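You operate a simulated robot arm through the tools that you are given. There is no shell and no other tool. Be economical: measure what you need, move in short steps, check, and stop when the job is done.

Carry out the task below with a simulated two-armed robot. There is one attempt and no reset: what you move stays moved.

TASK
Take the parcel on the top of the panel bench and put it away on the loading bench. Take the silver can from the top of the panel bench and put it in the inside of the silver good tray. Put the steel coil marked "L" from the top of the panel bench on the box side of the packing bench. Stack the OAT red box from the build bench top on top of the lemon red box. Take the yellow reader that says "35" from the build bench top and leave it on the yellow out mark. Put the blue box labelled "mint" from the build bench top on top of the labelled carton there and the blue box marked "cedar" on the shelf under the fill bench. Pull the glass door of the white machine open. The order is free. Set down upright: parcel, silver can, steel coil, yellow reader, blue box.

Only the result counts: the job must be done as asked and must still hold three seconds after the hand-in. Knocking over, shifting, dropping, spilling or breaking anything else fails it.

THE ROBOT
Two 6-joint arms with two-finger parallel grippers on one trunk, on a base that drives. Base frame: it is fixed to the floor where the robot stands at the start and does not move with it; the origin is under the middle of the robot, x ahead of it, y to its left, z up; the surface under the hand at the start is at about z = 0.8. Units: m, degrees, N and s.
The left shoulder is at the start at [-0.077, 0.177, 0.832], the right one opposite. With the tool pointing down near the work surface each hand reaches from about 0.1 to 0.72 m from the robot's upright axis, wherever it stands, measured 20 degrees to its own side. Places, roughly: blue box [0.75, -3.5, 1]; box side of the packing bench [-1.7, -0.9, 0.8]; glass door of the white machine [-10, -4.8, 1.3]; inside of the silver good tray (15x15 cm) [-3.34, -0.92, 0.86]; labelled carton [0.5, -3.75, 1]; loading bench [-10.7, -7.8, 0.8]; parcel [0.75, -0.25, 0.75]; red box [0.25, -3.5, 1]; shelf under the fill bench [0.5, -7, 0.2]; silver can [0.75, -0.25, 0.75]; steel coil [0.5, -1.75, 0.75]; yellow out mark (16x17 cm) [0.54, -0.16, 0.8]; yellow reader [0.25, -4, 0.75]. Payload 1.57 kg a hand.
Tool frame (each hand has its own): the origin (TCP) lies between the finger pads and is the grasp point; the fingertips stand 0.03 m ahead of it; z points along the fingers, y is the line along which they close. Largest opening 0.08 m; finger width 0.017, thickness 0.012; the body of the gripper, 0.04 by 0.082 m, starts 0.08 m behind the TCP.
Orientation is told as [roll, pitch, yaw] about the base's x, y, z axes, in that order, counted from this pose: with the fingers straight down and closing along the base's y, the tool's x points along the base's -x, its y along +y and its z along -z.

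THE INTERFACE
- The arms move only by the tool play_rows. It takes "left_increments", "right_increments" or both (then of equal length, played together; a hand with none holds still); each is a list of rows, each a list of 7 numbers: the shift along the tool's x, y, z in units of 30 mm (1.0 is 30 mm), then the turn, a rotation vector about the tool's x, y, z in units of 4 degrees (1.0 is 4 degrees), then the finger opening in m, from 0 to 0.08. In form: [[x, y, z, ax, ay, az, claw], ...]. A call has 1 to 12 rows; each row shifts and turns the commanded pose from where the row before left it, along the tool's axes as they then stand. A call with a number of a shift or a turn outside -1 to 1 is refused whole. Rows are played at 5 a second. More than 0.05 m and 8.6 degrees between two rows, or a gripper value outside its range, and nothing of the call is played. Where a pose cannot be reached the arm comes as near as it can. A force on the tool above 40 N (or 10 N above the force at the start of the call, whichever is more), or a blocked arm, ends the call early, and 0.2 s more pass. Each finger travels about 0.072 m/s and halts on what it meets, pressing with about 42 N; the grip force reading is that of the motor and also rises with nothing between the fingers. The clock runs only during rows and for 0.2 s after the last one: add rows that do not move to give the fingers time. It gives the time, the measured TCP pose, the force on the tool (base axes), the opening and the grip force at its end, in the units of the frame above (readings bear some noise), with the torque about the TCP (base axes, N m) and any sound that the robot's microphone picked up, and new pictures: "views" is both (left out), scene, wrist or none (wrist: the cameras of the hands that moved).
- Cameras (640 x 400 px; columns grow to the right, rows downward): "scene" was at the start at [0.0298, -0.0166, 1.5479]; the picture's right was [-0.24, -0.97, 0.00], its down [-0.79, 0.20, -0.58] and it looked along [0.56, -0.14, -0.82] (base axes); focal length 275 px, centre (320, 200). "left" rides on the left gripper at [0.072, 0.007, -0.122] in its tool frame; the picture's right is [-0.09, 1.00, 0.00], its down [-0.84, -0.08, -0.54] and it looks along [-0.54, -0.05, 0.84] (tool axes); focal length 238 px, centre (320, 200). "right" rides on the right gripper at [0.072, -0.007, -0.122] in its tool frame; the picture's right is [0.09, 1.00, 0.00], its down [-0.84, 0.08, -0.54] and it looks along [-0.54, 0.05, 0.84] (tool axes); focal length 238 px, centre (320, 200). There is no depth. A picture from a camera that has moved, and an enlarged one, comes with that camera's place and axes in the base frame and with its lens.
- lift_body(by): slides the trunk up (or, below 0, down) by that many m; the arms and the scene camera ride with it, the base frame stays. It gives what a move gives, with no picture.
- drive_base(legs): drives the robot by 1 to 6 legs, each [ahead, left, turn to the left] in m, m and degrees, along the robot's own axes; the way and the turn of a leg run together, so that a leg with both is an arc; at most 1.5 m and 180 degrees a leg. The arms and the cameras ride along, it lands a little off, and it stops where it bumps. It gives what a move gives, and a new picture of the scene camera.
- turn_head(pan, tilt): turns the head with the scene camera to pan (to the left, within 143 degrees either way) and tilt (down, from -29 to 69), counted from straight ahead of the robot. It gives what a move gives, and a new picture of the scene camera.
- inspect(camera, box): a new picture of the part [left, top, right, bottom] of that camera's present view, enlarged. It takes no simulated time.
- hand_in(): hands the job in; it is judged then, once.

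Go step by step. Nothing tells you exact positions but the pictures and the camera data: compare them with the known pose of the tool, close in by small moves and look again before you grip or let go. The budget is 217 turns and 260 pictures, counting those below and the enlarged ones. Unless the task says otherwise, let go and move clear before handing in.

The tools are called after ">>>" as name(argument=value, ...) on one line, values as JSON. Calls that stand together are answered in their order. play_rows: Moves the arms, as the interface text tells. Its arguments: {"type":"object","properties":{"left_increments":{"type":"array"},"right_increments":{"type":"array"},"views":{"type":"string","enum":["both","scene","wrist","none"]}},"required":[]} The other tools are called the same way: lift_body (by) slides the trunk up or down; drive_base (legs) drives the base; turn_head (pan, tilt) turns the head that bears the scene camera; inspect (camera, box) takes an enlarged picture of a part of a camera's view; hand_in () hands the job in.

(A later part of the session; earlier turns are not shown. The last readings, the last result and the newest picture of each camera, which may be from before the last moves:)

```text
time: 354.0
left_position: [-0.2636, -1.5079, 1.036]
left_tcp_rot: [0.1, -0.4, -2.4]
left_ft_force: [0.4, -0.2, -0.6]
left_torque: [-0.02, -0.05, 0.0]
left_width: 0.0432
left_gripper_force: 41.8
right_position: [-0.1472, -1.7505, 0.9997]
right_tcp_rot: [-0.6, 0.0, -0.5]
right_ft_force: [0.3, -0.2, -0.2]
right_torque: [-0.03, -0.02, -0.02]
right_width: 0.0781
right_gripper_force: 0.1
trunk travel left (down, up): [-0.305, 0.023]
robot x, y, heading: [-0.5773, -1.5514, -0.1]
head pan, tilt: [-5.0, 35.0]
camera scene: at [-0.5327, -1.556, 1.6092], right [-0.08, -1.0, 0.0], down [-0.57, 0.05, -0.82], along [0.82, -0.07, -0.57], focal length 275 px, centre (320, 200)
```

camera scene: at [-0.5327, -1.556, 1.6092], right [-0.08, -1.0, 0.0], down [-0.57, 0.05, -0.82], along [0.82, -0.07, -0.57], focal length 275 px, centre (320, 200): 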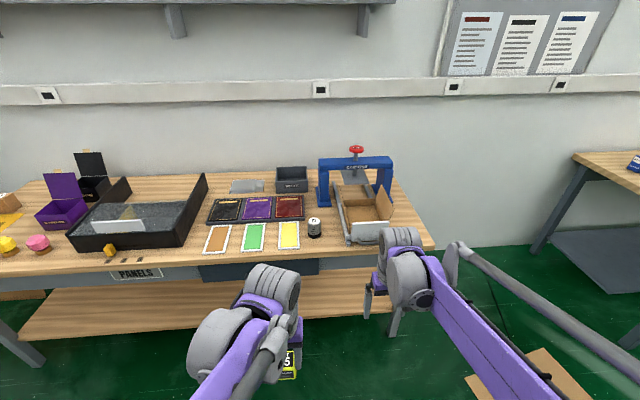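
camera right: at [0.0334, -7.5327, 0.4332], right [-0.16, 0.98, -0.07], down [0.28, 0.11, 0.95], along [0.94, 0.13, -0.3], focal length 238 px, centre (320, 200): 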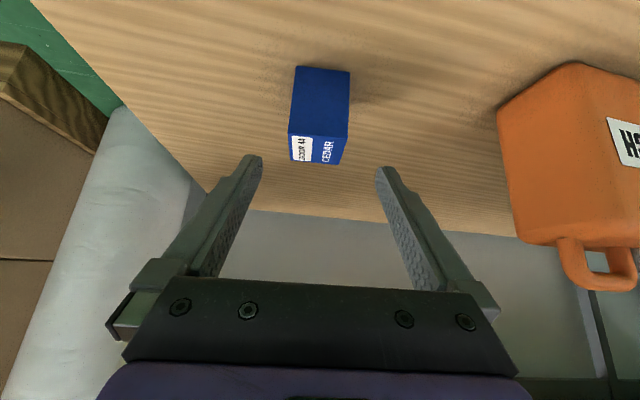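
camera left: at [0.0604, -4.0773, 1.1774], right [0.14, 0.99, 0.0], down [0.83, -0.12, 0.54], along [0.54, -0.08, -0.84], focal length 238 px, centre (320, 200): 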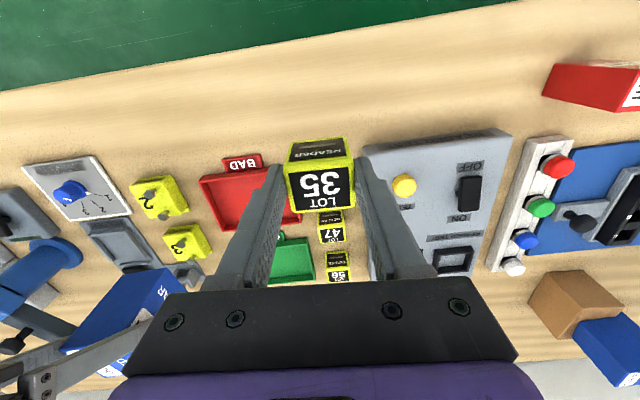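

>>> drive_base(legs=[[0, 1.35, 0], [0.52, 0, 0]])

>>> turn_head(pan=0, tilt=48)

>>> inspect(camera="left", box=[0, 0, 640, 400])

```text
time: 369.0
left_position: [0.2405, -0.1033, 1.0351]
left_tcp_rot: [0.0, -0.2, -0.4]
left_ft_force: [0.3, -0.4, -1.5]
left_torque: [0.0, 0.02, -0.02]
left_width: 0.0427
left_gripper_force: 42.0
right_position: [0.365, -0.3416, 1.0006]
right_tcp_rot: [-0.5, 0.0, 1.5]
right_ft_force: [0.0, -0.2, 0.1]
right_torque: [0.0, 0.03, 0.01]
right_width: 0.078
right_gripper_force: 0.0
trunk travel left (down, up): [-0.305, 0.023]
robot x, y, heading: [-0.0688, -0.156, 2.4]
head pan, tilt: [-5.0, 35.0]
camera scene: at [-0.0266, -0.1601, 1.6091], right [-0.05, -1.0, 0.0], down [-0.57, 0.03, -0.82], along [0.82, -0.04, -0.57], focal length 275 px, centre (320, 200)
```

scene: 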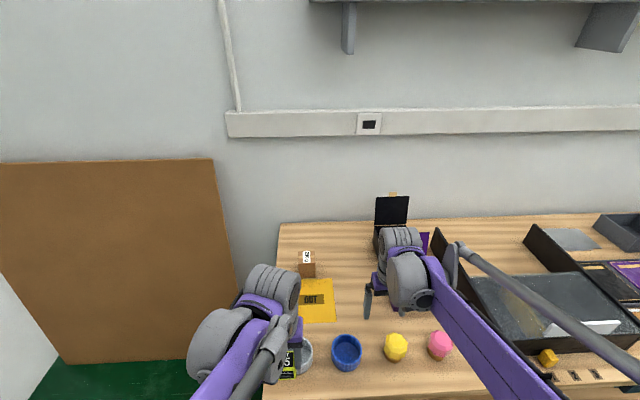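

```text
time: 369.7
left_position: [0.241, -0.1042, 1.0347]
left_tcp_rot: [0.1, -0.2, -0.4]
left_ft_force: [-1.3, -0.7, 0.1]
left_torque: [-0.01, 0.0, -0.03]
left_width: 0.043
left_gripper_force: 42.3
right_position: [0.3646, -0.3417, 0.9997]
right_tcp_rot: [-0.5, 0.1, 1.3]
right_ft_force: [-0.3, -0.2, 0.0]
right_torque: [-0.03, -0.01, 0.01]
right_width: 0.0783
right_gripper_force: 0.1
trunk travel left (down, up): [-0.305, 0.023]
robot x, y, heading: [-0.0741, -0.1549, 1.9]
head pan, tilt: [0.0, 48.0]
camera scene: at [-0.0356, -0.1528, 1.5902], right [0.04, -1.0, 0.0], down [-0.74, -0.03, -0.67], along [0.67, 0.02, -0.74], focal length 275 px, centre (320, 200)
```

scene: 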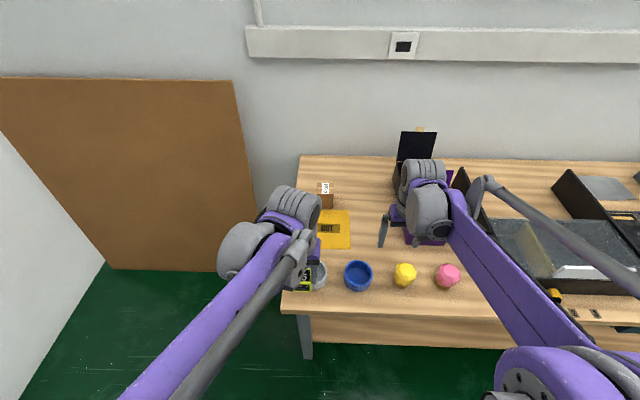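

```text
1.00 times, centred on (320, 200) of left (not enlarged: the box is as wide or as high as the picture)
camera zoom: at [0.1678, -0.0963, 1.1576], right [0.1, 0.99, 0.0], down [0.83, -0.08, 0.54], along [0.54, -0.05, -0.84], focal length 238 px, centre (320, 200)
```

zoom: 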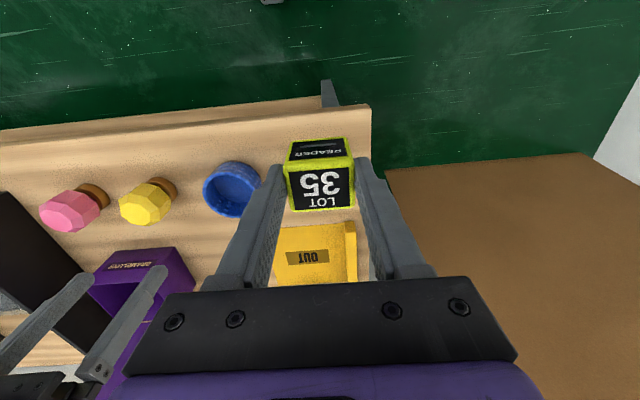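

The OUT mark centre is at about [0.538,-0.165]. I bring the reader over it.

>>> play_rows(left_increments=[[-0.9, -0.18, 0, 0, 0, 0, 0.02], [-0.9, -0.18, 0, 0, 0, 0, 0.02], [-0.9, -0.18, 0, 0, 0, 0, 0.02], [-0.9, -0.18, 0, 0, 0, 0, 0.02], [-0.9, -0.18, 0, 0, 0, 0, 0.02], [-0.9, -0.18, 0, 0, 0, 0, 0.02], [-0.9, -0.18, 0.3, 0, 0, 0, 0.02], [-0.9, -0.18, 0.5, 0, 0, 0, 0.02], [-0.9, -0.18, 0.9, 0, 0, 0, 0.02], [-0.9, -0.18, 0.9, 0, 0, 0, 0.02], [-0.9, -0.18, 0.9, 0, 0, 0, 0.02]], views="both")

```text
time: 372.1
left_position: [0.5389, -0.165, 0.9303]
left_tcp_rot: [0.2, -0.1, -0.5]
left_ft_force: [-0.4, 0.0, -1.0]
left_torque: [-0.01, -0.01, -0.03]
left_width: 0.0429
left_gripper_force: 41.8
right_position: [0.3653, -0.3413, 0.999]
right_tcp_rot: [-0.5, 0.0, 1.4]
right_ft_force: [0.2, 0.7, 0.6]
right_torque: [-0.05, 0.0, 0.02]
right_width: 0.0779
right_gripper_force: 0.1
trunk travel left (down, up): [-0.305, 0.023]
robot x, y, heading: [-0.0687, -0.157, 2.2]
head pan, tilt: [0.0, 48.0]
camera scene: at [-0.0343, -0.1531, 1.5902], right [0.04, -1.0, 0.0], down [-0.74, -0.03, -0.67], along [0.67, 0.02, -0.74], focal length 275 px, centre (320, 200)
camera left: at [0.466, -0.1582, 1.0525], right [0.1, 0.99, 0.0], down [0.83, -0.09, 0.54], along [0.54, -0.05, -0.84], focal length 238 px, centre (320, 200)
```

scene: 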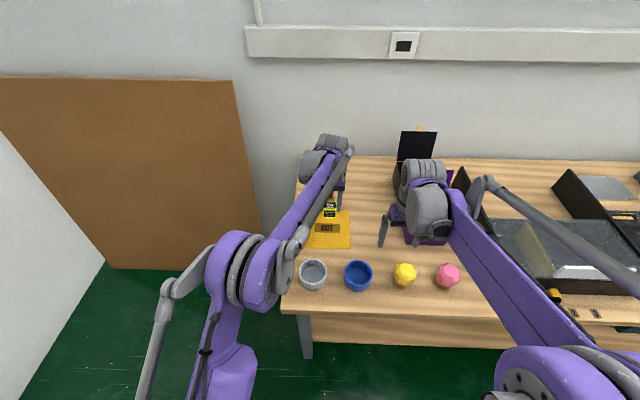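
left: 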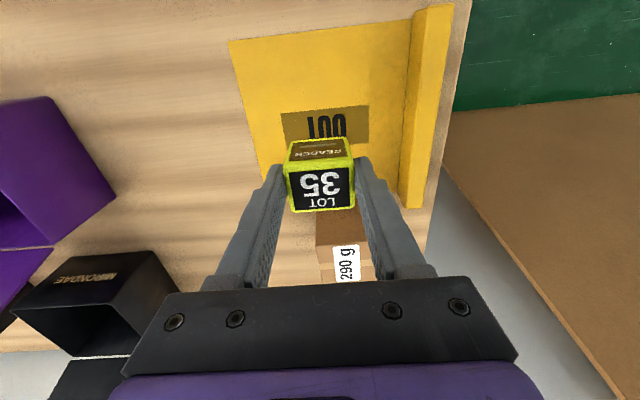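

Well centred. I lower until contact.

>>> play_rows(left_increments=[[0, 0.2, 0.9, 0, 0, 0, 0.02], [0, 0, 0.9, 0, 0, 0, 0.02], [0, 0, 0.6, 0, 0, 0, 0.02]], views="none")

>>> play_rows(left_increments=[[0, 0, 0.1, 0, 0, 0, 0.02], [0, 0, 0.1, 0, 0, 0, 0.02], [0, 0, 0.1, 0, 0, 0, 0.02], [0, 0, 0, 0, 0, 0, 0.02]], views="wrist")

```text
time: 372.9
left_position: [0.5375, -0.1574, 0.8582]
left_tcp_rot: [0.1, -0.2, -0.4]
left_ft_force: [-0.2, -0.6, -0.4]
left_torque: [0.0, 0.0, -0.03]
left_width: 0.0432
left_gripper_force: 42.5
right_position: [0.3644, -0.3421, 1.0006]
right_tcp_rot: [-0.5, -0.1, 1.4]
right_ft_force: [-0.3, -0.9, -0.5]
right_torque: [0.03, 0.01, 0.01]
right_width: 0.078
right_gripper_force: 0.0
trunk travel left (down, up): [-0.305, 0.023]
robot x, y, heading: [-0.0747, -0.1552, 2.2]
head pan, tilt: [0.0, 48.0]
```

```text
time: 373.9
left_position: [0.536, -0.1581, 0.8518]
left_tcp_rot: [0.1, -0.4, -0.4]
left_ft_force: [8.2, 1.0, 37.8]
left_torque: [-0.05, -0.18, 0.03]
left_width: 0.0436
left_gripper_force: 42.0
right_position: [0.3624, -0.3424, 1.0019]
right_tcp_rot: [-0.6, -0.2, 1.5]
right_ft_force: [0.0, 0.1, 0.3]
right_torque: [0.04, 0.02, 0.0]
right_width: 0.0779
right_gripper_force: 0.1
trunk travel left (down, up): [-0.305, 0.023]
robot x, y, heading: [-0.0732, -0.153, 2.0]
head pan, tilt: [0.0, 48.0]
camera left: at [0.4628, -0.1517, 0.9739], right [0.1, 0.99, 0.0], down [0.83, -0.08, 0.55], along [0.54, -0.05, -0.84], focal length 238 px, centre (320, 200)
```

left: 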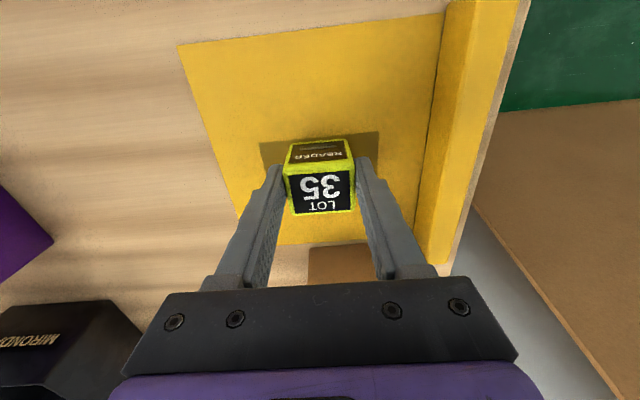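

Contact. I ease off, open and lift away.

>>> play_rows(left_increments=[[0, 0, -0.08, 0, 0, 0, 0.02], [0, 0, 0, 0, 0, 0, 0.042], [0, 0, 0, 0, 0, 0, 0.048], [0, 0, 0, 0, 0, 0, 0.064], [0, 0, 0, 0, 0, 0, 0.064], [0, 0, -0.5, 0, 0, 0, 0.064], [0, 0, -0.9, 0, 0, 0, 0.064], [0, 0, -0.9, 0, 0, 0, 0.064], [0, 0, -0.9, 0, 0, 0, 0.064], [0, 0, -0.9, 0, 0, 0, 0.08], [0, 0, -0.9, 0, 0, 0, 0.08]], views="wrist")

```text
time: 376.3
left_position: [0.5387, -0.158, 1.0018]
left_tcp_rot: [0.1, -0.2, -0.5]
left_ft_force: [0.3, 0.5, -0.4]
left_torque: [0.03, 0.02, 0.01]
left_width: 0.0801
left_gripper_force: 0.0
right_position: [0.3654, -0.3414, 1.0]
right_tcp_rot: [-0.6, 0.0, 1.4]
right_ft_force: [0.1, 0.1, 0.1]
right_torque: [0.0, 0.01, 0.04]
right_width: 0.0781
right_gripper_force: 0.0
trunk travel left (down, up): [-0.305, 0.023]
robot x, y, heading: [-0.0735, -0.1573, 2.1]
head pan, tilt: [0.0, 48.0]
camera left: at [0.4659, -0.1524, 1.1242], right [0.1, 0.99, 0.0], down [0.83, -0.09, 0.54], along [0.54, -0.05, -0.84], focal length 238 px, centre (320, 200)
```

left: 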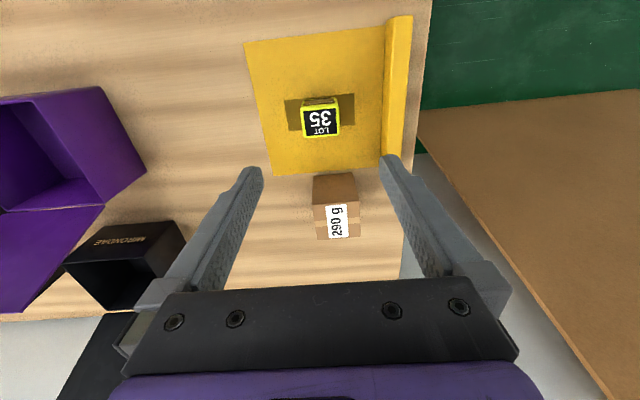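

The reader stands on the OUT mark. The parcel ("290 g") is at about [0.662,-0.148], ~6 cm wide. I drive 5 cm ahead and pitch the tool 20° for reach.

>>> drive_base(legs=[[0.05, 0, 0]])

>>> play_rows(left_increments=[[0, 0, 0, 0, -1, 0, 0.08], [0, 0, 0, 0, -1, 0, 0.08], [0, 0, 0, 0, -1, 0, 0.08], [0, 0, 0, 0, -1, 0, 0.08], [0, 0, 0, 0, -1, 0, 0.08]], views="wrist")

```text
time: 377.2
left_position: [0.5885, -0.1592, 1.0015]
left_tcp_rot: [0.1, -0.2, -0.5]
left_ft_force: [0.8, -0.6, 0.6]
left_torque: [0.04, -0.01, -0.01]
left_width: 0.0799
left_gripper_force: 0.2
right_position: [0.4135, -0.3395, 1.0008]
right_tcp_rot: [-0.6, 0.0, 1.4]
right_ft_force: [0.1, 0.4, 0.8]
right_torque: [-0.02, 0.02, -0.04]
right_width: 0.0779
right_gripper_force: 0.0
trunk travel left (down, up): [-0.305, 0.023]
robot x, y, heading: [-0.025, -0.1547, 2.0]
head pan, tilt: [0.0, 48.0]
camera scene: at [0.0126, -0.1511, 1.5899], right [0.04, -1.0, 0.0], down [-0.74, -0.03, -0.67], along [0.67, 0.02, -0.74], focal length 275 px, centre (320, 200)
```

scene: 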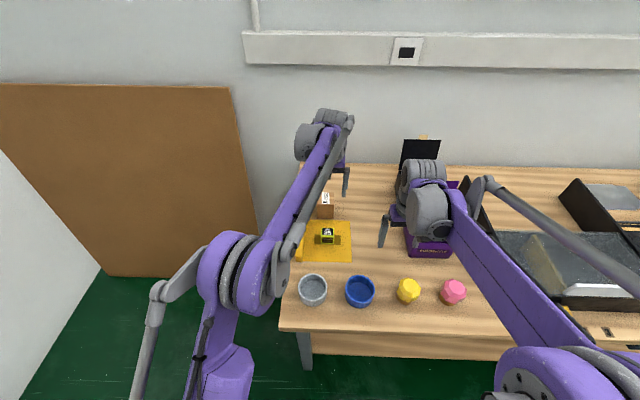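

```text
time: 378.4
left_position: [0.5869, -0.1584, 1.0027]
left_tcp_rot: [0.0, -20.3, -0.6]
left_ft_force: [-0.8, -0.2, -0.1]
left_torque: [0.01, -0.04, -0.03]
left_width: 0.08
left_gripper_force: 0.0
right_position: [0.4134, -0.3393, 1.0002]
right_tcp_rot: [-0.6, 0.0, 1.4]
right_ft_force: [-0.6, -0.3, 1.0]
right_torque: [0.0, -0.01, -0.02]
right_width: 0.0784
right_gripper_force: 0.0
trunk travel left (down, up): [-0.305, 0.023]
robot x, y, heading: [-0.0251, -0.1554, 1.9]
head pan, tilt: [0.0, 48.0]
camera left: at [0.4773, -0.1508, 1.0916], right [0.1, 0.99, 0.03], down [0.6, -0.08, 0.8], along [0.8, -0.06, -0.6], focal length 238 px, centre (320, 200)
```

left: 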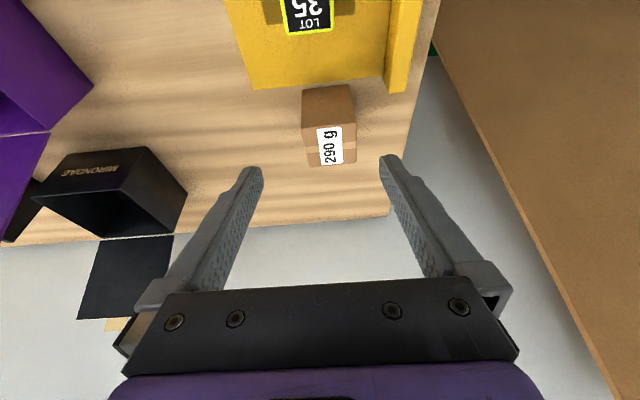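

Parcel centre [0.662,-0.149], top 0.88. I descend along the tool and grip.

>>> play_rows(left_increments=[[-0.52, 0.32, 0.5, 0, 0, 0, 0.08], [0, 0, 0.88, 0, 0, 0, 0.08], [0, 0, 0.88, 0, 0, 0, 0.08], [0, 0, 0.88, 0, 0, 0, 0.08], [0, 0, 0.88, 0, 0, 0, 0.08], [0, 0, 0.88, 0, 0, 0, 0.08], [0, 0, 0.88, 0, 0, 0, 0.08], [0, 0, 0, 0, 0, 0, 0.08], [0, 0, 0, 0, 0, 0, 0.02], [0, 0, 0, 0, 0, 0, 0.02], [0, 0, 0, 0, 0, 0, 0.02]], views="wrist")

```text
time: 380.9
left_position: [0.6621, -0.1478, 0.8436]
left_tcp_rot: [0.1, -20.2, -0.4]
left_ft_force: [-1.7, -0.7, 0.7]
left_torque: [0.08, 0.01, 0.06]
left_width: 0.06
left_gripper_force: 42.0
right_position: [0.4135, -0.3393, 0.9991]
right_tcp_rot: [-0.7, 0.1, 1.5]
right_ft_force: [-0.1, 0.7, -0.5]
right_torque: [-0.04, -0.01, 0.01]
right_width: 0.078
right_gripper_force: 0.1
trunk travel left (down, up): [-0.305, 0.023]
robot x, y, heading: [-0.0223, -0.1556, 2.1]
head pan, tilt: [0.0, 48.0]
camera left: at [0.5523, -0.1408, 0.9341], right [0.09, 0.99, 0.03], down [0.6, -0.08, 0.8], along [0.8, -0.06, -0.6], focal length 238 px, centre (320, 200)
```

left: 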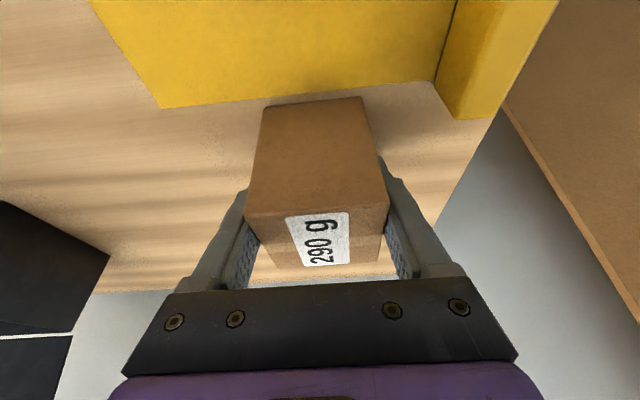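

Gripped. I lift and retract it.

>>> play_rows(left_increments=[[-0.17, 0, -0.47, 0, 0, 0, 0.02], [-0.31, 0, -0.84, 0, 0, 0, 0.02], [-0.31, 0, -0.84, 0, 0, 0, 0.02], [-0.31, 0, -0.84, 0, 0, 0, 0.02], [-0.31, 0, -0.84, 0, 0, 0, 0.02], [-0.31, 0, -0.84, 0, 0, 0, 0.02], [-0.31, 0, -0.84, 0, 0, 0, 0.02], [0.84, 0, -0.31, 0, 0, 0, 0.02], [0.84, 0, -0.31, 0, 0, 0, 0.02], [0.84, 0, -0.31, 0, 0, 0, 0.02], [0.84, 0, -0.31, 0, 0, 0, 0.02], [0.84, 0, -0.31, 0, 0, 0, 0.02]], views="wrist")

>>> turn_head(pan=0, tilt=40)

```text
time: 383.4
left_position: [0.5292, -0.147, 1.0211]
left_tcp_rot: [0.1, -20.3, -0.5]
left_ft_force: [-0.4, 0.0, -2.7]
left_torque: [0.02, -0.02, 0.0]
left_width: 0.0599
left_gripper_force: 42.0
right_position: [0.4124, -0.3397, 1.0004]
right_tcp_rot: [-0.6, 0.0, 1.4]
right_ft_force: [0.4, -0.6, -0.8]
right_torque: [0.03, 0.01, 0.01]
right_width: 0.078
right_gripper_force: 0.1
trunk travel left (down, up): [-0.305, 0.023]
robot x, y, heading: [-0.0245, -0.1532, 2.1]
head pan, tilt: [0.0, 48.0]
camera left: at [0.4194, -0.1398, 1.1115], right [0.09, 0.99, 0.03], down [0.6, -0.08, 0.8], along [0.8, -0.05, -0.6], focal length 238 px, centre (320, 200)
```

left: 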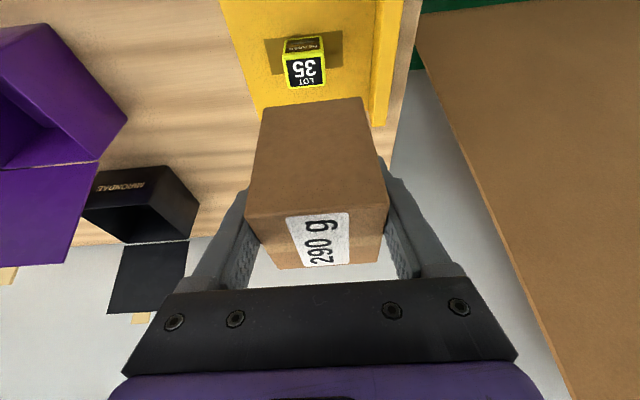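

```text
time: 384.1
left_position: [0.5301, -0.1461, 1.0212]
left_tcp_rot: [0.1, -20.1, -0.5]
left_ft_force: [0.1, 0.2, -2.6]
left_torque: [-0.01, 0.03, -0.01]
left_width: 0.0601
left_gripper_force: 42.3
right_position: [0.4142, -0.3405, 0.9993]
right_tcp_rot: [-0.6, 0.0, 1.5]
right_ft_force: [-0.4, 0.5, -0.4]
right_torque: [0.0, 0.01, -0.02]
right_width: 0.0781
right_gripper_force: 0.1
trunk travel left (down, up): [-0.305, 0.023]
robot x, y, heading: [-0.0237, -0.1528, 2.1]
head pan, tilt: [0.0, 40.0]
camera scene: at [0.0202, -0.1508, 1.6016], right [0.04, -1.0, 0.0], down [-0.64, -0.02, -0.77], along [0.77, 0.03, -0.64], focal length 275 px, centre (320, 200)
```

scene: 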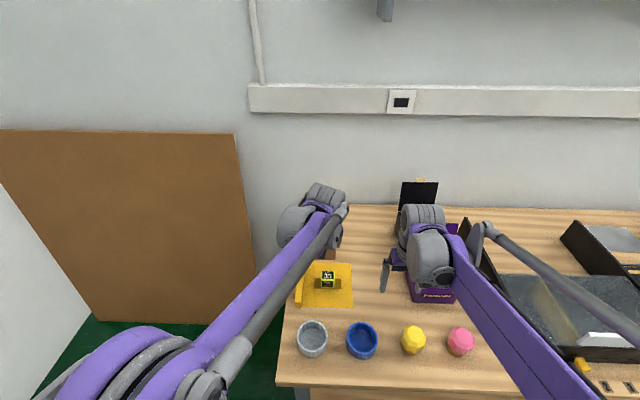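

The parcel is held. I drive back, south past the packing bench, and turn west toward the loading bench.

>>> drive_base(legs=[[-0.52, 0, -2], [0, -1.5, 0], [0, -1.0, 0], [-0.5, 0, 0], [0, 0, 180], [0.3, 1.4, 0]])

>>> turn_head(pan=0, tilt=15)

```text
time: 430.7
left_position: [-1.9152, -4.0364, 1.0216]
left_tcp_rot: [0.1, -20.2, 176.0]
left_ft_force: [0.2, -0.4, -2.7]
left_torque: [-0.01, 0.02, 0.0]
left_width: 0.0599
left_gripper_force: 42.0
right_position: [-1.7887, -3.8519, 1.0011]
right_tcp_rot: [-0.6, 0.0, 177.9]
right_ft_force: [-0.3, 0.6, -0.4]
right_torque: [-0.01, 0.03, 0.02]
right_width: 0.0779
right_gripper_force: 0.0
trunk travel left (down, up): [-0.305, 0.023]
robot x, y, heading: [-1.3602, -4.0621, 178.2]
head pan, tilt: [0.0, 40.0]
camera scene: at [-1.4046, -4.0632, 1.6016], right [0.03, 1.0, 0.0], down [0.64, -0.02, -0.77], along [-0.77, 0.02, -0.64], focal length 275 px, centre (320, 200)
```

scene: 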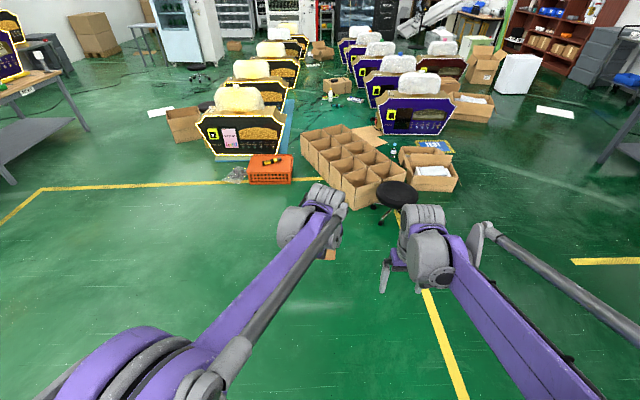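

```text
time: 431.6
left_position: [-1.9163, -4.0371, 1.0219]
left_tcp_rot: [0.1, -20.2, 176.0]
left_ft_force: [0.7, -0.3, -1.9]
left_torque: [0.01, -0.01, 0.01]
left_width: 0.0598
left_gripper_force: 41.9
right_position: [-1.7875, -3.8518, 0.9997]
right_tcp_rot: [-0.6, -0.1, 178.0]
right_ft_force: [-0.1, 0.2, -0.6]
right_torque: [0.04, -0.01, 0.01]
right_width: 0.0782
right_gripper_force: 0.1
trunk travel left (down, up): [-0.305, 0.023]
robot x, y, heading: [-1.3586, -4.0662, 178.3]
head pan, tilt: [0.0, 15.0]
camera scene: at [-1.4131, -4.063, 1.6411], right [0.03, 1.0, 0.0], down [0.26, -0.01, -0.97], along [-0.97, 0.02, -0.26], focal length 275 px, centre (320, 200)
```

scene: 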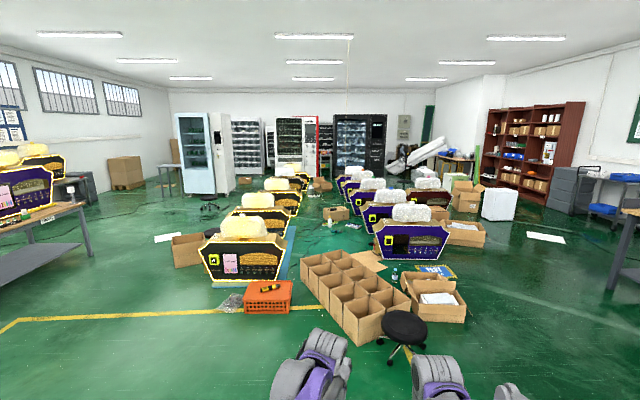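

>>> inspect(camera="scene", box=[140, 95, 340, 220])

```text
3.20 times, centred on (240, 158) of scene
camera zoom: at [-1.4131, -4.063, 1.6411], right [0.03, 1.0, 0.0], down [0.26, -0.01, -0.97], along [-0.97, 0.02, -0.26], focal length 880 px, centre (576, 336)
```

zoom: 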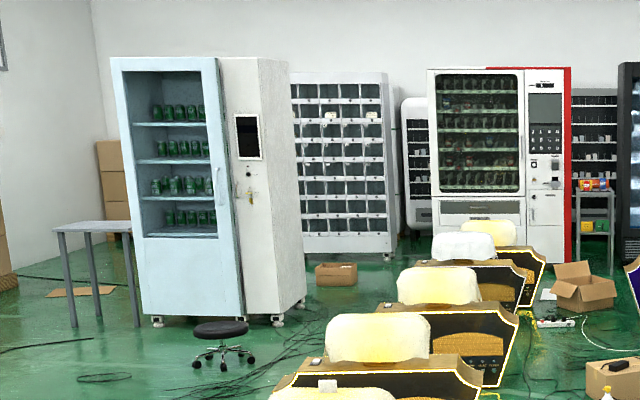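

The white machine with the glass door (red side) stands near [-10,-4.8]; the loading bench must be behind the pale-blue fridge. I move into the free corridor at y≈-6.3.

>>> drive_base(legs=[[0.6, 1.3, 0], [0.6, 0.9, 1.7], [1.4, 0, 0]])

>>> turn_head(pan=-10, tilt=15)

```text
time: 457.9
left_position: [-4.5663, -6.289, 1.0209]
left_tcp_rot: [0.2, -20.2, 178.3]
left_ft_force: [0.3, -0.8, -2.6]
left_torque: [0.02, 0.0, 0.02]
left_width: 0.0597
left_gripper_force: 41.8
right_position: [-4.4474, -6.098, 0.9999]
right_tcp_rot: [-0.6, -0.1, -179.7]
right_ft_force: [-0.5, 0.8, 0.3]
right_torque: [0.02, 0.02, 0.0]
right_width: 0.0782
right_gripper_force: 0.0
trunk travel left (down, up): [-0.305, 0.023]
robot x, y, heading: [-4.0138, -6.2955, -179.2]
head pan, tilt: [0.0, 15.0]
camera scene: at [-4.0637, -6.2944, 1.6411], right [-0.02, 1.0, 0.0], down [0.26, 0.0, -0.97], along [-0.97, -0.01, -0.26], focal length 275 px, centre (320, 200)
```

scene: 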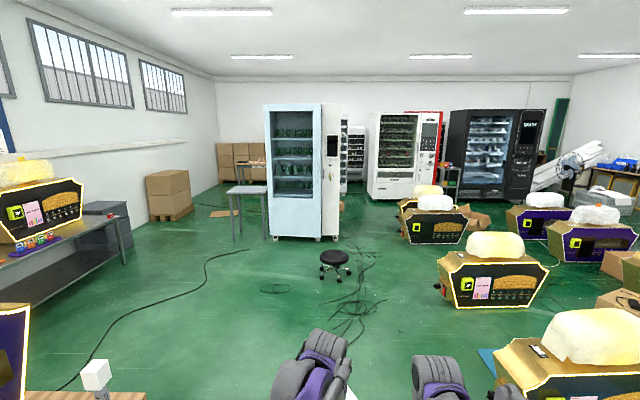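

```text
time: 458.6
left_position: [-4.567, -6.2889, 1.0218]
left_tcp_rot: [0.1, -20.3, 178.4]
left_ft_force: [-0.2, -0.5, -2.6]
left_torque: [0.01, 0.02, -0.01]
left_width: 0.0599
left_gripper_force: 41.9
right_position: [-4.4454, -6.0989, 0.9996]
right_tcp_rot: [-0.6, 0.0, -179.7]
right_ft_force: [-0.5, -0.2, 0.5]
right_torque: [-0.06, -0.03, -0.01]
right_width: 0.0777
right_gripper_force: 0.0
trunk travel left (down, up): [-0.305, 0.023]
robot x, y, heading: [-4.0156, -6.2943, -179.2]
head pan, tilt: [-10.0, 15.0]
camera scene: at [-4.0627, -6.2782, 1.6412], right [0.16, 0.99, 0.0], down [0.26, -0.04, -0.97], along [-0.95, 0.15, -0.26], focal length 275 px, centre (320, 200)
```

scene: 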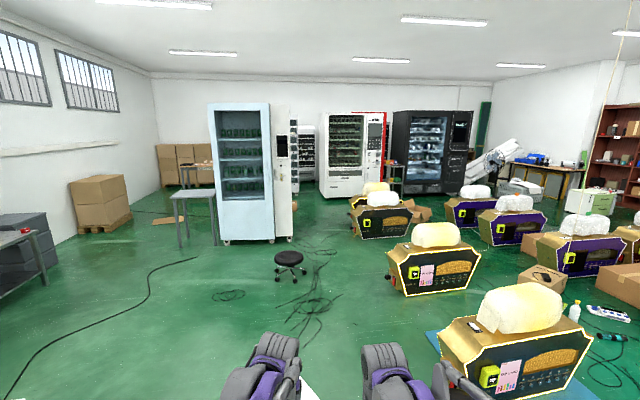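

The wooden loading bench is visible beyond the fridge and small table, near [-10.7,-7.8]. I go around the small table on its south side.

>>> drive_base(legs=[[1.4, 0.5, 0], [1.2, 0.5, -0.8], [0.1, 0.65, 0]])

>>> turn_head(pan=0, tilt=25)

```text
time: 478.0
left_position: [-7.3272, -7.8902, 1.0217]
left_tcp_rot: [0.1, -20.3, 175.2]
left_ft_force: [-0.1, 0.0, -2.8]
left_torque: [0.01, 0.01, 0.0]
left_width: 0.0601
left_gripper_force: 41.7
right_position: [-7.1966, -7.7074, 0.9998]
right_tcp_rot: [-0.5, 0.0, 177.1]
right_ft_force: [-0.6, 0.3, 0.1]
right_torque: [-0.03, 0.0, -0.02]
right_width: 0.0782
right_gripper_force: 0.1
trunk travel left (down, up): [-0.305, 0.023]
robot x, y, heading: [-6.777, -7.9266, 177.7]
head pan, tilt: [-10.0, 15.0]
camera scene: at [-6.8234, -7.9071, 1.6412], right [0.21, 0.98, 0.0], down [0.25, -0.05, -0.97], along [-0.94, 0.2, -0.26], focal length 275 px, centre (320, 200)
```

scene: 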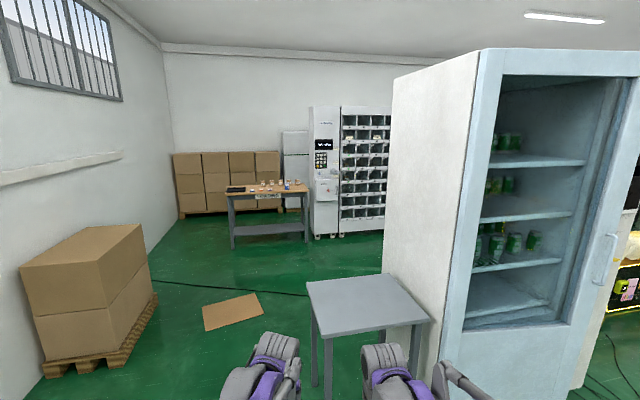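

```text
time: 478.7
left_position: [-7.3282, -7.8898, 1.0217]
left_tcp_rot: [0.1, -20.2, 175.2]
left_ft_force: [0.3, -0.1, -3.6]
left_torque: [0.0, 0.0, 0.0]
left_width: 0.0596
left_gripper_force: 42.4
right_position: [-7.1976, -7.7066, 0.9998]
right_tcp_rot: [-0.6, 0.1, 177.0]
right_ft_force: [0.4, 0.0, 1.5]
right_torque: [-0.01, 0.0, -0.01]
right_width: 0.078
right_gripper_force: 0.1
trunk travel left (down, up): [-0.305, 0.023]
robot x, y, heading: [-6.7741, -7.9283, 177.4]
head pan, tilt: [0.0, 25.0]
camera scene: at [-6.8242, -7.9233, 1.625], right [0.04, 1.0, 0.0], down [0.42, -0.02, -0.91], along [-0.91, 0.04, -0.42], focal length 275 px, centre (320, 200)
```

scene: 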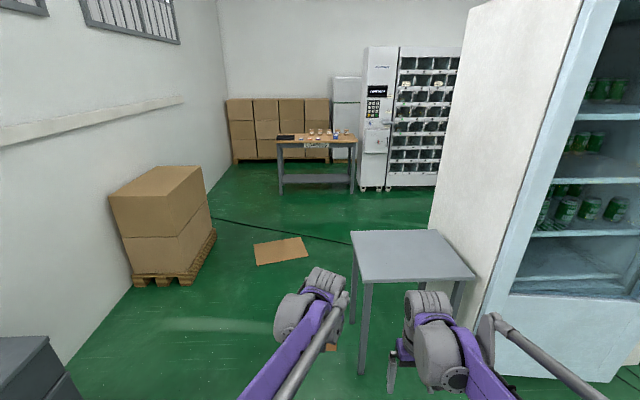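

The loading bench's front is at x≈-10.5, y -8.3…-7.3. I thread past the small table, around the loose cardboard sheet.

>>> drive_base(legs=[[1.0, 0.3, 2.5], [0.83, 0, 0], [0, -0.65, 0], [0.9, 0, 0]])

>>> turn_head(pan=0, tilt=38)

```text
time: 498.2
left_position: [-10.095, -7.5546, 1.0215]
left_tcp_rot: [0.1, -20.2, 177.7]
left_ft_force: [-0.4, 0.2, -3.1]
left_torque: [0.01, 0.0, -0.01]
left_width: 0.0597
left_gripper_force: 41.9
right_position: [-9.973, -7.3665, 1.0002]
right_tcp_rot: [-0.6, 0.0, 179.9]
right_ft_force: [0.1, 0.0, 0.0]
right_torque: [-0.03, 0.01, 0.05]
right_width: 0.0782
right_gripper_force: 0.1
trunk travel left (down, up): [-0.305, 0.023]
robot x, y, heading: [-9.5389, -7.5632, -179.6]
head pan, tilt: [0.0, 25.0]
camera scene: at [-9.5896, -7.5653, 1.6249], right [-0.01, 1.0, 0.0], down [0.42, 0.0, -0.91], along [-0.91, -0.01, -0.42], focal length 275 px, centre (320, 200)
```

scene: 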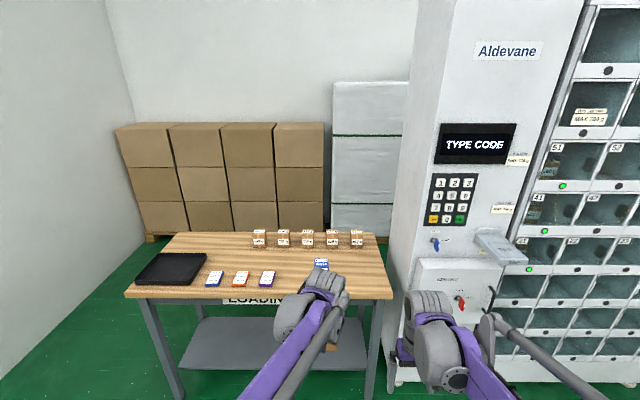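

```text
time: 499.0
left_position: [-10.0952, -7.5563, 1.0222]
left_tcp_rot: [0.1, -20.2, 177.7]
left_ft_force: [-0.4, 0.2, -3.1]
left_torque: [0.05, -0.03, 0.01]
left_width: 0.0598
left_gripper_force: 42.0
right_position: [-9.9719, -7.3668, 0.9997]
right_tcp_rot: [-0.6, 0.0, 179.8]
right_ft_force: [0.7, -0.1, -0.2]
right_torque: [-0.01, 0.01, -0.01]
right_width: 0.0777
right_gripper_force: 0.0
trunk travel left (down, up): [-0.305, 0.023]
robot x, y, heading: [-9.5391, -7.5686, -179.7]
head pan, tilt: [0.0, 38.0]
camera scene: at [-9.5839, -7.5653, 1.6047], right [-0.01, 1.0, 0.0], down [0.62, 0.0, -0.79], along [-0.79, -0.01, -0.62], focal length 275 px, centre (320, 200)
```

scene: 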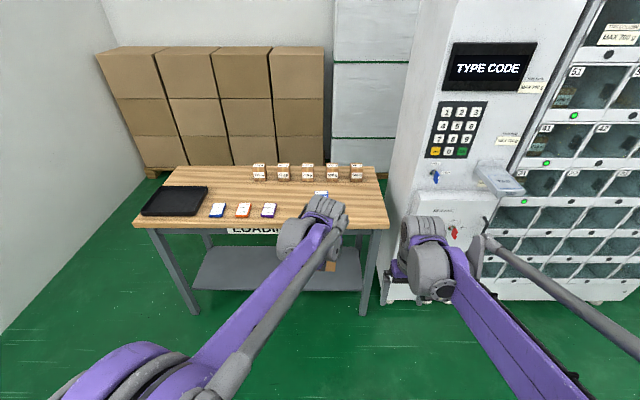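

The bench top has a free area at its right front (≈[-10.56,-7.43]), right of the blue card. I retract the right hand a bit and drive closer.

>>> play_rows(right_increments=[[0.9, 0, -0.3, 0, 0, 0, 0.078], [0.9, 0, -0.3, 0, 0, 0, 0.078], [0.9, 0, -0.3, 0, 0, 0, 0.078], [0.9, 0, -0.3, 0, 0, 0, 0.078], [0.9, 0, -0.3, 0, 0, 0, 0.078]], views="none")

>>> drive_base(legs=[[0.35, -0.1, 0]])

>>> inspect(camera="left", box=[0, 0, 640, 400])

```text
time: 500.2
left_position: [-10.0935, -7.555, 1.0218]
left_tcp_rot: [0.1, -20.2, 177.8]
left_ft_force: [0.3, 0.0, -2.0]
left_torque: [0.0, 0.02, -0.03]
left_width: 0.0598
left_gripper_force: 42.2
right_position: [-9.8366, -7.3669, 1.043]
right_tcp_rot: [-0.6, -0.1, 179.8]
right_ft_force: [0.3, 0.4, 0.8]
right_torque: [-0.02, 0.02, 0.02]
right_width: 0.0781
right_gripper_force: 0.0
trunk travel left (down, up): [-0.305, 0.023]
robot x, y, heading: [-9.541, -7.5663, -179.4]
head pan, tilt: [0.0, 38.0]
```

```text
time: 502.5
left_position: [-10.4414, -7.453, 1.021]
left_tcp_rot: [0.1, -20.2, 177.5]
left_ft_force: [-0.3, -0.1, -2.6]
left_torque: [-0.03, 0.01, 0.0]
left_width: 0.0597
left_gripper_force: 42.3
right_position: [-10.183, -7.2648, 1.043]
right_tcp_rot: [-0.6, 0.0, 179.6]
right_ft_force: [-0.3, -0.1, 0.1]
right_torque: [0.01, -0.03, 0.01]
right_width: 0.0778
right_gripper_force: 0.1
trunk travel left (down, up): [-0.305, 0.023]
robot x, y, heading: [-9.8836, -7.4654, -179.8]
head pan, tilt: [0.0, 38.0]
camera scene: at [-9.9304, -7.464, 1.6045], right [0.0, 1.0, 0.0], down [0.62, 0.0, -0.79], along [-0.79, 0.0, -0.62], focal length 275 px, centre (320, 200)
```

scene: 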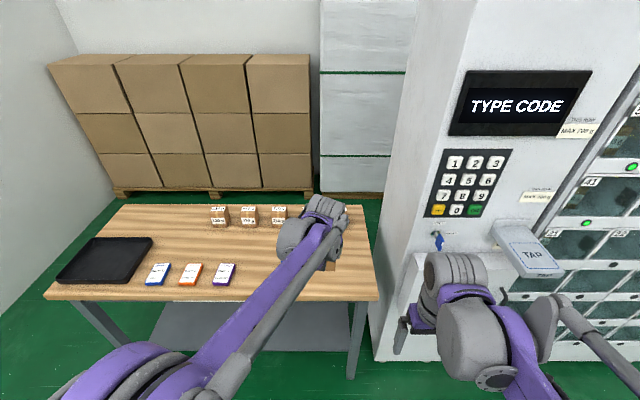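

```text
1.00 times, centred on (320, 200) of left (not enlarged: the box is as wide or as high as the picture)
camera zoom: at [-10.3329, -7.4636, 1.1113], right [-0.13, -0.99, 0.03], down [-0.6, 0.1, 0.8], along [-0.79, 0.08, -0.6], focal length 238 px, centre (320, 200)
```

zoom: 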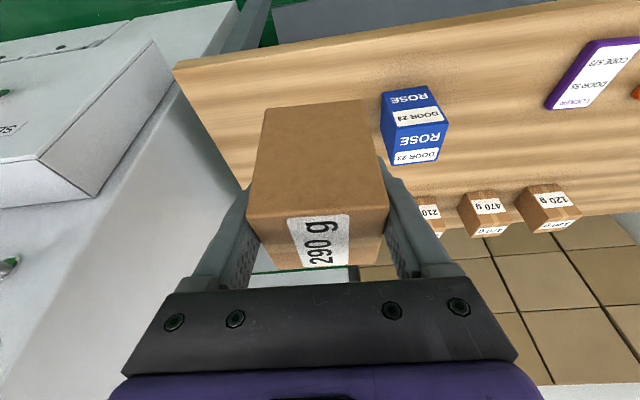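

The blue ROSE box sits at y≈-7.58 and the bench end is y≈-7.28; I target [-10.53,-7.415], moving over and partly down.

>>> play_rows(left_increments=[[-0.715, -0.283, 0.265, 0, 0, 0, 0.02], [-0.715, -0.283, 0.265, 0, 0, 0, 0.02], [-0.715, -0.283, 0.265, 0, 0, 0, 0.02], [-0.715, -0.283, 0.265, 0, 0, 0, 0.02], [0.34, 0, 0.92, 0, 0, 0, 0.02], [0.34, 0, 0.92, 0, 0, 0, 0.02], [0.34, 0, 0.92, 0, 0, 0, 0.02], [0.34, 0, 0.92, 0, 0, 0, 0.02]], views="wrist")

```text
time: 504.3
left_position: [-10.5317, -7.4157, 0.9016]
left_tcp_rot: [0.1, -20.1, 177.6]
left_ft_force: [0.6, 0.0, -2.2]
left_torque: [0.01, -0.02, -0.01]
left_width: 0.0599
left_gripper_force: 42.5
right_position: [-10.1832, -7.2656, 1.0442]
right_tcp_rot: [-0.6, 0.0, 179.5]
right_ft_force: [0.1, 0.2, 0.4]
right_torque: [0.0, -0.02, -0.01]
right_width: 0.078
right_gripper_force: 0.1
trunk travel left (down, up): [-0.305, 0.023]
robot x, y, heading: [-9.8851, -7.4621, -179.5]
head pan, tilt: [0.0, 38.0]
camera left: at [-10.423, -7.4263, 0.9922], right [-0.13, -0.99, 0.03], down [-0.6, 0.1, 0.8], along [-0.79, 0.08, -0.6], focal length 238 px, centre (320, 200)
```

left: 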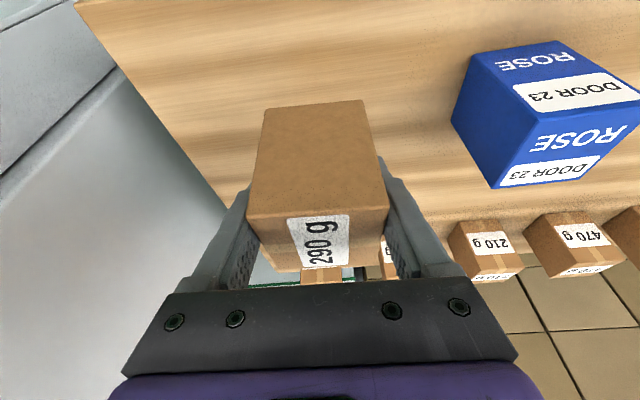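

Plenty of clearance. I lower to the surface.

>>> play_rows(left_increments=[[0.26, 0, 0.7, 0, 0, 0, 0.02], [0.17, 0, 0.47, 0, 0, 0, 0.02], [0.07, 0, 0.19, 0, 0, 0, 0.02], [0, 0, 0, 0, 0, 0, 0.02]], views="none")

>>> play_rows(left_increments=[[0.035, 0, 0.094, 0, 0, 0, 0.02], [0.035, 0, 0.094, 0, 0, 0, 0.02], [0.035, 0, 0.094, 0, 0, 0, 0.02], [0.035, 0, 0.094, 0, 0, 0, 0.02], [0, 0, 0, 0, 0, 0, 0.02]], views="none")

```text
time: 505.3
left_position: [-10.5312, -7.4149, 0.859]
left_tcp_rot: [0.2, -20.2, 177.6]
left_ft_force: [0.1, 0.7, -3.3]
left_torque: [-0.03, -0.02, -0.03]
left_width: 0.0598
left_gripper_force: 42.3
right_position: [-10.1845, -7.2659, 1.0439]
right_tcp_rot: [-0.6, 0.0, 179.5]
right_ft_force: [-1.2, -0.2, 0.1]
right_torque: [0.0, -0.01, -0.01]
right_width: 0.078
right_gripper_force: 0.0
trunk travel left (down, up): [-0.305, 0.023]
robot x, y, heading: [-9.8866, -7.4633, -179.7]
head pan, tilt: [0.0, 38.0]
```

```text
time: 506.5
left_position: [-10.53, -7.4151, 0.847]
left_tcp_rot: [0.1, -20.2, 177.7]
left_ft_force: [-0.2, -0.2, -2.9]
left_torque: [-0.01, 0.04, -0.03]
left_width: 0.0597
left_gripper_force: 41.8
right_position: [-10.182, -7.266, 1.0433]
right_tcp_rot: [-0.7, 0.0, 179.5]
right_ft_force: [0.3, 0.6, 0.3]
right_torque: [-0.01, -0.03, 0.01]
right_width: 0.078
right_gripper_force: 0.0
trunk travel left (down, up): [-0.305, 0.023]
robot x, y, heading: [-9.8884, -7.4654, -179.6]
head pan, tilt: [0.0, 38.0]
```

>>> play_rows(left_increments=[[0.035, 0, 0.094, 0, 0, 0, 0.02], [0.035, 0, 0.094, 0, 0, 0, 0.02], [0, 0, 0, 0, 0, 0, 0.02]], views="wrist")

```text
time: 507.3
left_position: [-10.5308, -7.4139, 0.8441]
left_tcp_rot: [0.1, -20.5, 177.6]
left_ft_force: [-0.3, -2.8, 30.2]
left_torque: [0.38, -0.95, -0.05]
left_width: 0.0597
left_gripper_force: 42.2
right_position: [-10.1808, -7.2657, 1.0452]
right_tcp_rot: [-0.7, -0.2, 179.7]
right_ft_force: [-0.2, 0.1, -0.5]
right_torque: [0.01, -0.01, 0.01]
right_width: 0.078
right_gripper_force: 0.0
trunk travel left (down, up): [-0.305, 0.023]
robot x, y, heading: [-9.8841, -7.4649, -179.4]
head pan, tilt: [0.0, 38.0]
camera left: at [-10.4217, -7.4259, 0.9339], right [-0.13, -0.99, 0.03], down [-0.59, 0.1, 0.8], along [-0.8, 0.08, -0.6], focal length 238 px, centre (320, 200)
```

left: 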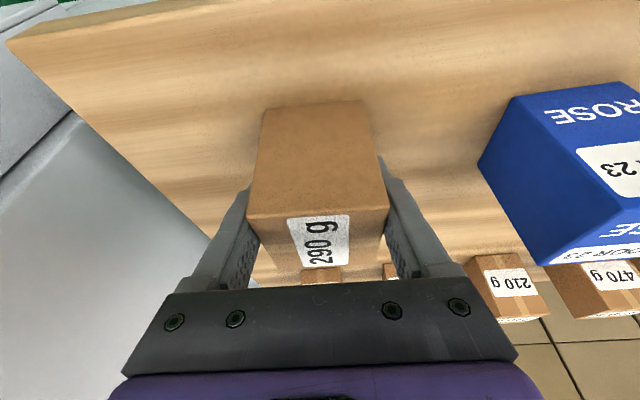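

Contact at z=0.844. I ease off, open and lift clear.

>>> play_rows(left_increments=[[-0.02, 0, -0.06, 0, 0, 0, 0.02], [0, 0, 0, 0, 0, 0, 0.058], [0, 0, 0, 0, 0, 0, 0.064], [0, 0, 0, 0, 0, 0, 0.076], [0, 0, 0, 0, 0, 0, 0.076], [0, 0, -0.5, 0, 0, 0, 0.076], [0, 0, -0.9, 0, 0, 0, 0.076], [0, 0, -0.9, 0, 0, 0, 0.076], [0, 0, -0.9, 0, 0, 0, 0.076], [0, 0, -0.9, 0, 0, 0, 0.076], [0, 0, -0.9, 0, 0, 0, 0.076]], views="wrist")

```text
time: 509.7
left_position: [-10.4774, -7.416, 0.9842]
left_tcp_rot: [0.1, -20.2, 177.6]
left_ft_force: [0.1, -0.6, 0.3]
left_torque: [0.01, 0.02, 0.0]
left_width: 0.0759
left_gripper_force: 0.0
right_position: [-10.1828, -7.2663, 1.0445]
right_tcp_rot: [-0.5, 0.0, 179.6]
right_ft_force: [0.3, 0.2, -0.8]
right_torque: [-0.04, 0.0, 0.0]
right_width: 0.0781
right_gripper_force: 0.1
trunk travel left (down, up): [-0.305, 0.023]
robot x, y, heading: [-9.8882, -7.4665, -179.8]
head pan, tilt: [0.0, 38.0]
camera left: at [-10.3695, -7.4271, 1.0739], right [-0.13, -0.99, 0.03], down [-0.59, 0.1, 0.8], along [-0.79, 0.08, -0.6], focal length 238 px, centre (320, 200)
```

left: 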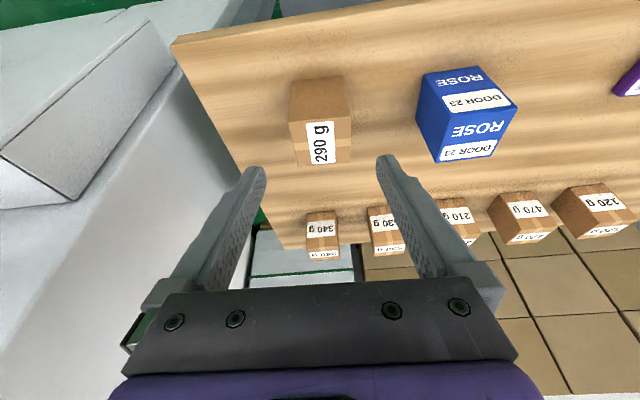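

The parcel stands on the loading bench. I retract the left hand and drive along the machines toward the white one.

>>> play_rows(left_increments=[[-0.3, 0, -0.8, 0, 0, 0, 0.07], [0.84, 0, -0.31, 0, 0, 0, 0.07], [0.84, 0, -0.31, 0, 0, 0, 0.07], [0.84, 0, -0.31, 0, 0, 0, 0.07], [0.84, 0, -0.31, 0, 0, 0, 0.07], [0.84, 0, -0.31, 0, 0, 0, 0.07], [0.84, 0, -0.31, 0, 0, 0, 0.07], [0.84, 0, -0.31, 0, 0, 0, 0.07], [0.84, 0, -0.31, 0, 0, 0, 0.07], [0.84, 0, -0.31, 0, 0, 0, 0.07]], views="none")

>>> drive_base(legs=[[-0.45, 0, 0]])

>>> turn_head(pan=-70, tilt=20)

```text
time: 511.9
left_position: [-10.2359, -7.427, 1.0123]
left_tcp_rot: [0.1, -20.2, 177.5]
left_ft_force: [0.7, 0.0, -0.3]
left_torque: [-0.02, -0.02, 0.02]
left_width: 0.07
left_gripper_force: 0.1
right_position: [-10.1838, -7.2661, 1.0434]
right_tcp_rot: [-0.5, -0.2, 179.6]
right_ft_force: [0.6, 0.0, -0.1]
right_torque: [0.0, -0.01, 0.01]
right_width: 0.0779
right_gripper_force: 0.0
trunk travel left (down, up): [-0.305, 0.023]
robot x, y, heading: [-9.8858, -7.465, -179.8]
head pan, tilt: [0.0, 38.0]
```

```text
time: 514.6
left_position: [-9.7892, -7.4266, 1.0113]
left_tcp_rot: [0.1, -20.3, 178.1]
left_ft_force: [0.8, -0.1, -0.4]
left_torque: [-0.01, 0.03, 0.03]
left_width: 0.0702
left_gripper_force: 0.2
right_position: [-9.7376, -7.2656, 1.0443]
right_tcp_rot: [-0.6, 0.0, -179.9]
right_ft_force: [-0.1, 0.2, -0.3]
right_torque: [-0.01, -0.03, -0.02]
right_width: 0.0781
right_gripper_force: 0.1
trunk travel left (down, up): [-0.305, 0.023]
robot x, y, heading: [-9.4408, -7.4628, -179.6]
head pan, tilt: [0.0, 38.0]
camera scene: at [-9.4828, -7.461, 1.6047], right [-0.01, 1.0, 0.0], down [0.62, 0.01, -0.79], along [-0.79, -0.01, -0.62], focal length 275 px, centre (320, 200)
```

scene: 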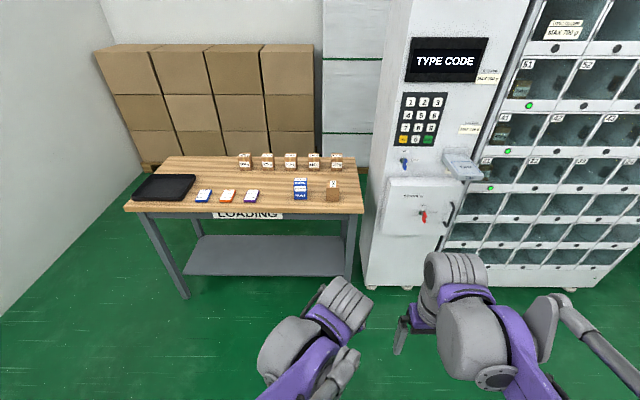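

```text
time: 516.0
left_position: [-9.7889, -7.4269, 1.012]
left_tcp_rot: [0.1, -20.2, 178.2]
left_ft_force: [-0.4, -0.3, 0.1]
left_torque: [-0.02, -0.01, 0.0]
left_width: 0.07
left_gripper_force: 0.1
right_position: [-9.7371, -7.2653, 1.0435]
right_tcp_rot: [-0.7, 0.0, -179.8]
right_ft_force: [-0.1, 0.0, -0.8]
right_torque: [0.0, 0.01, 0.02]
right_width: 0.078
right_gripper_force: 0.1
trunk travel left (down, up): [-0.305, 0.023]
robot x, y, heading: [-9.4397, -7.4621, -179.1]
head pan, tilt: [-70.0, 20.0]
camera scene: at [-9.4293, -7.3728, 1.633], right [0.94, 0.35, 0.0], down [0.12, -0.32, -0.94], along [-0.33, 0.88, -0.34], focal length 275 px, centre (320, 200)
```

scene: 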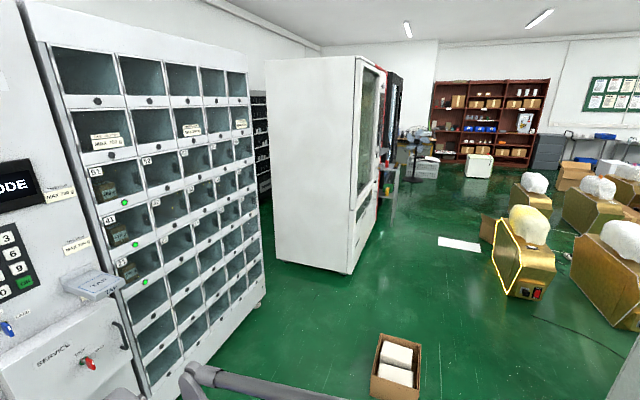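

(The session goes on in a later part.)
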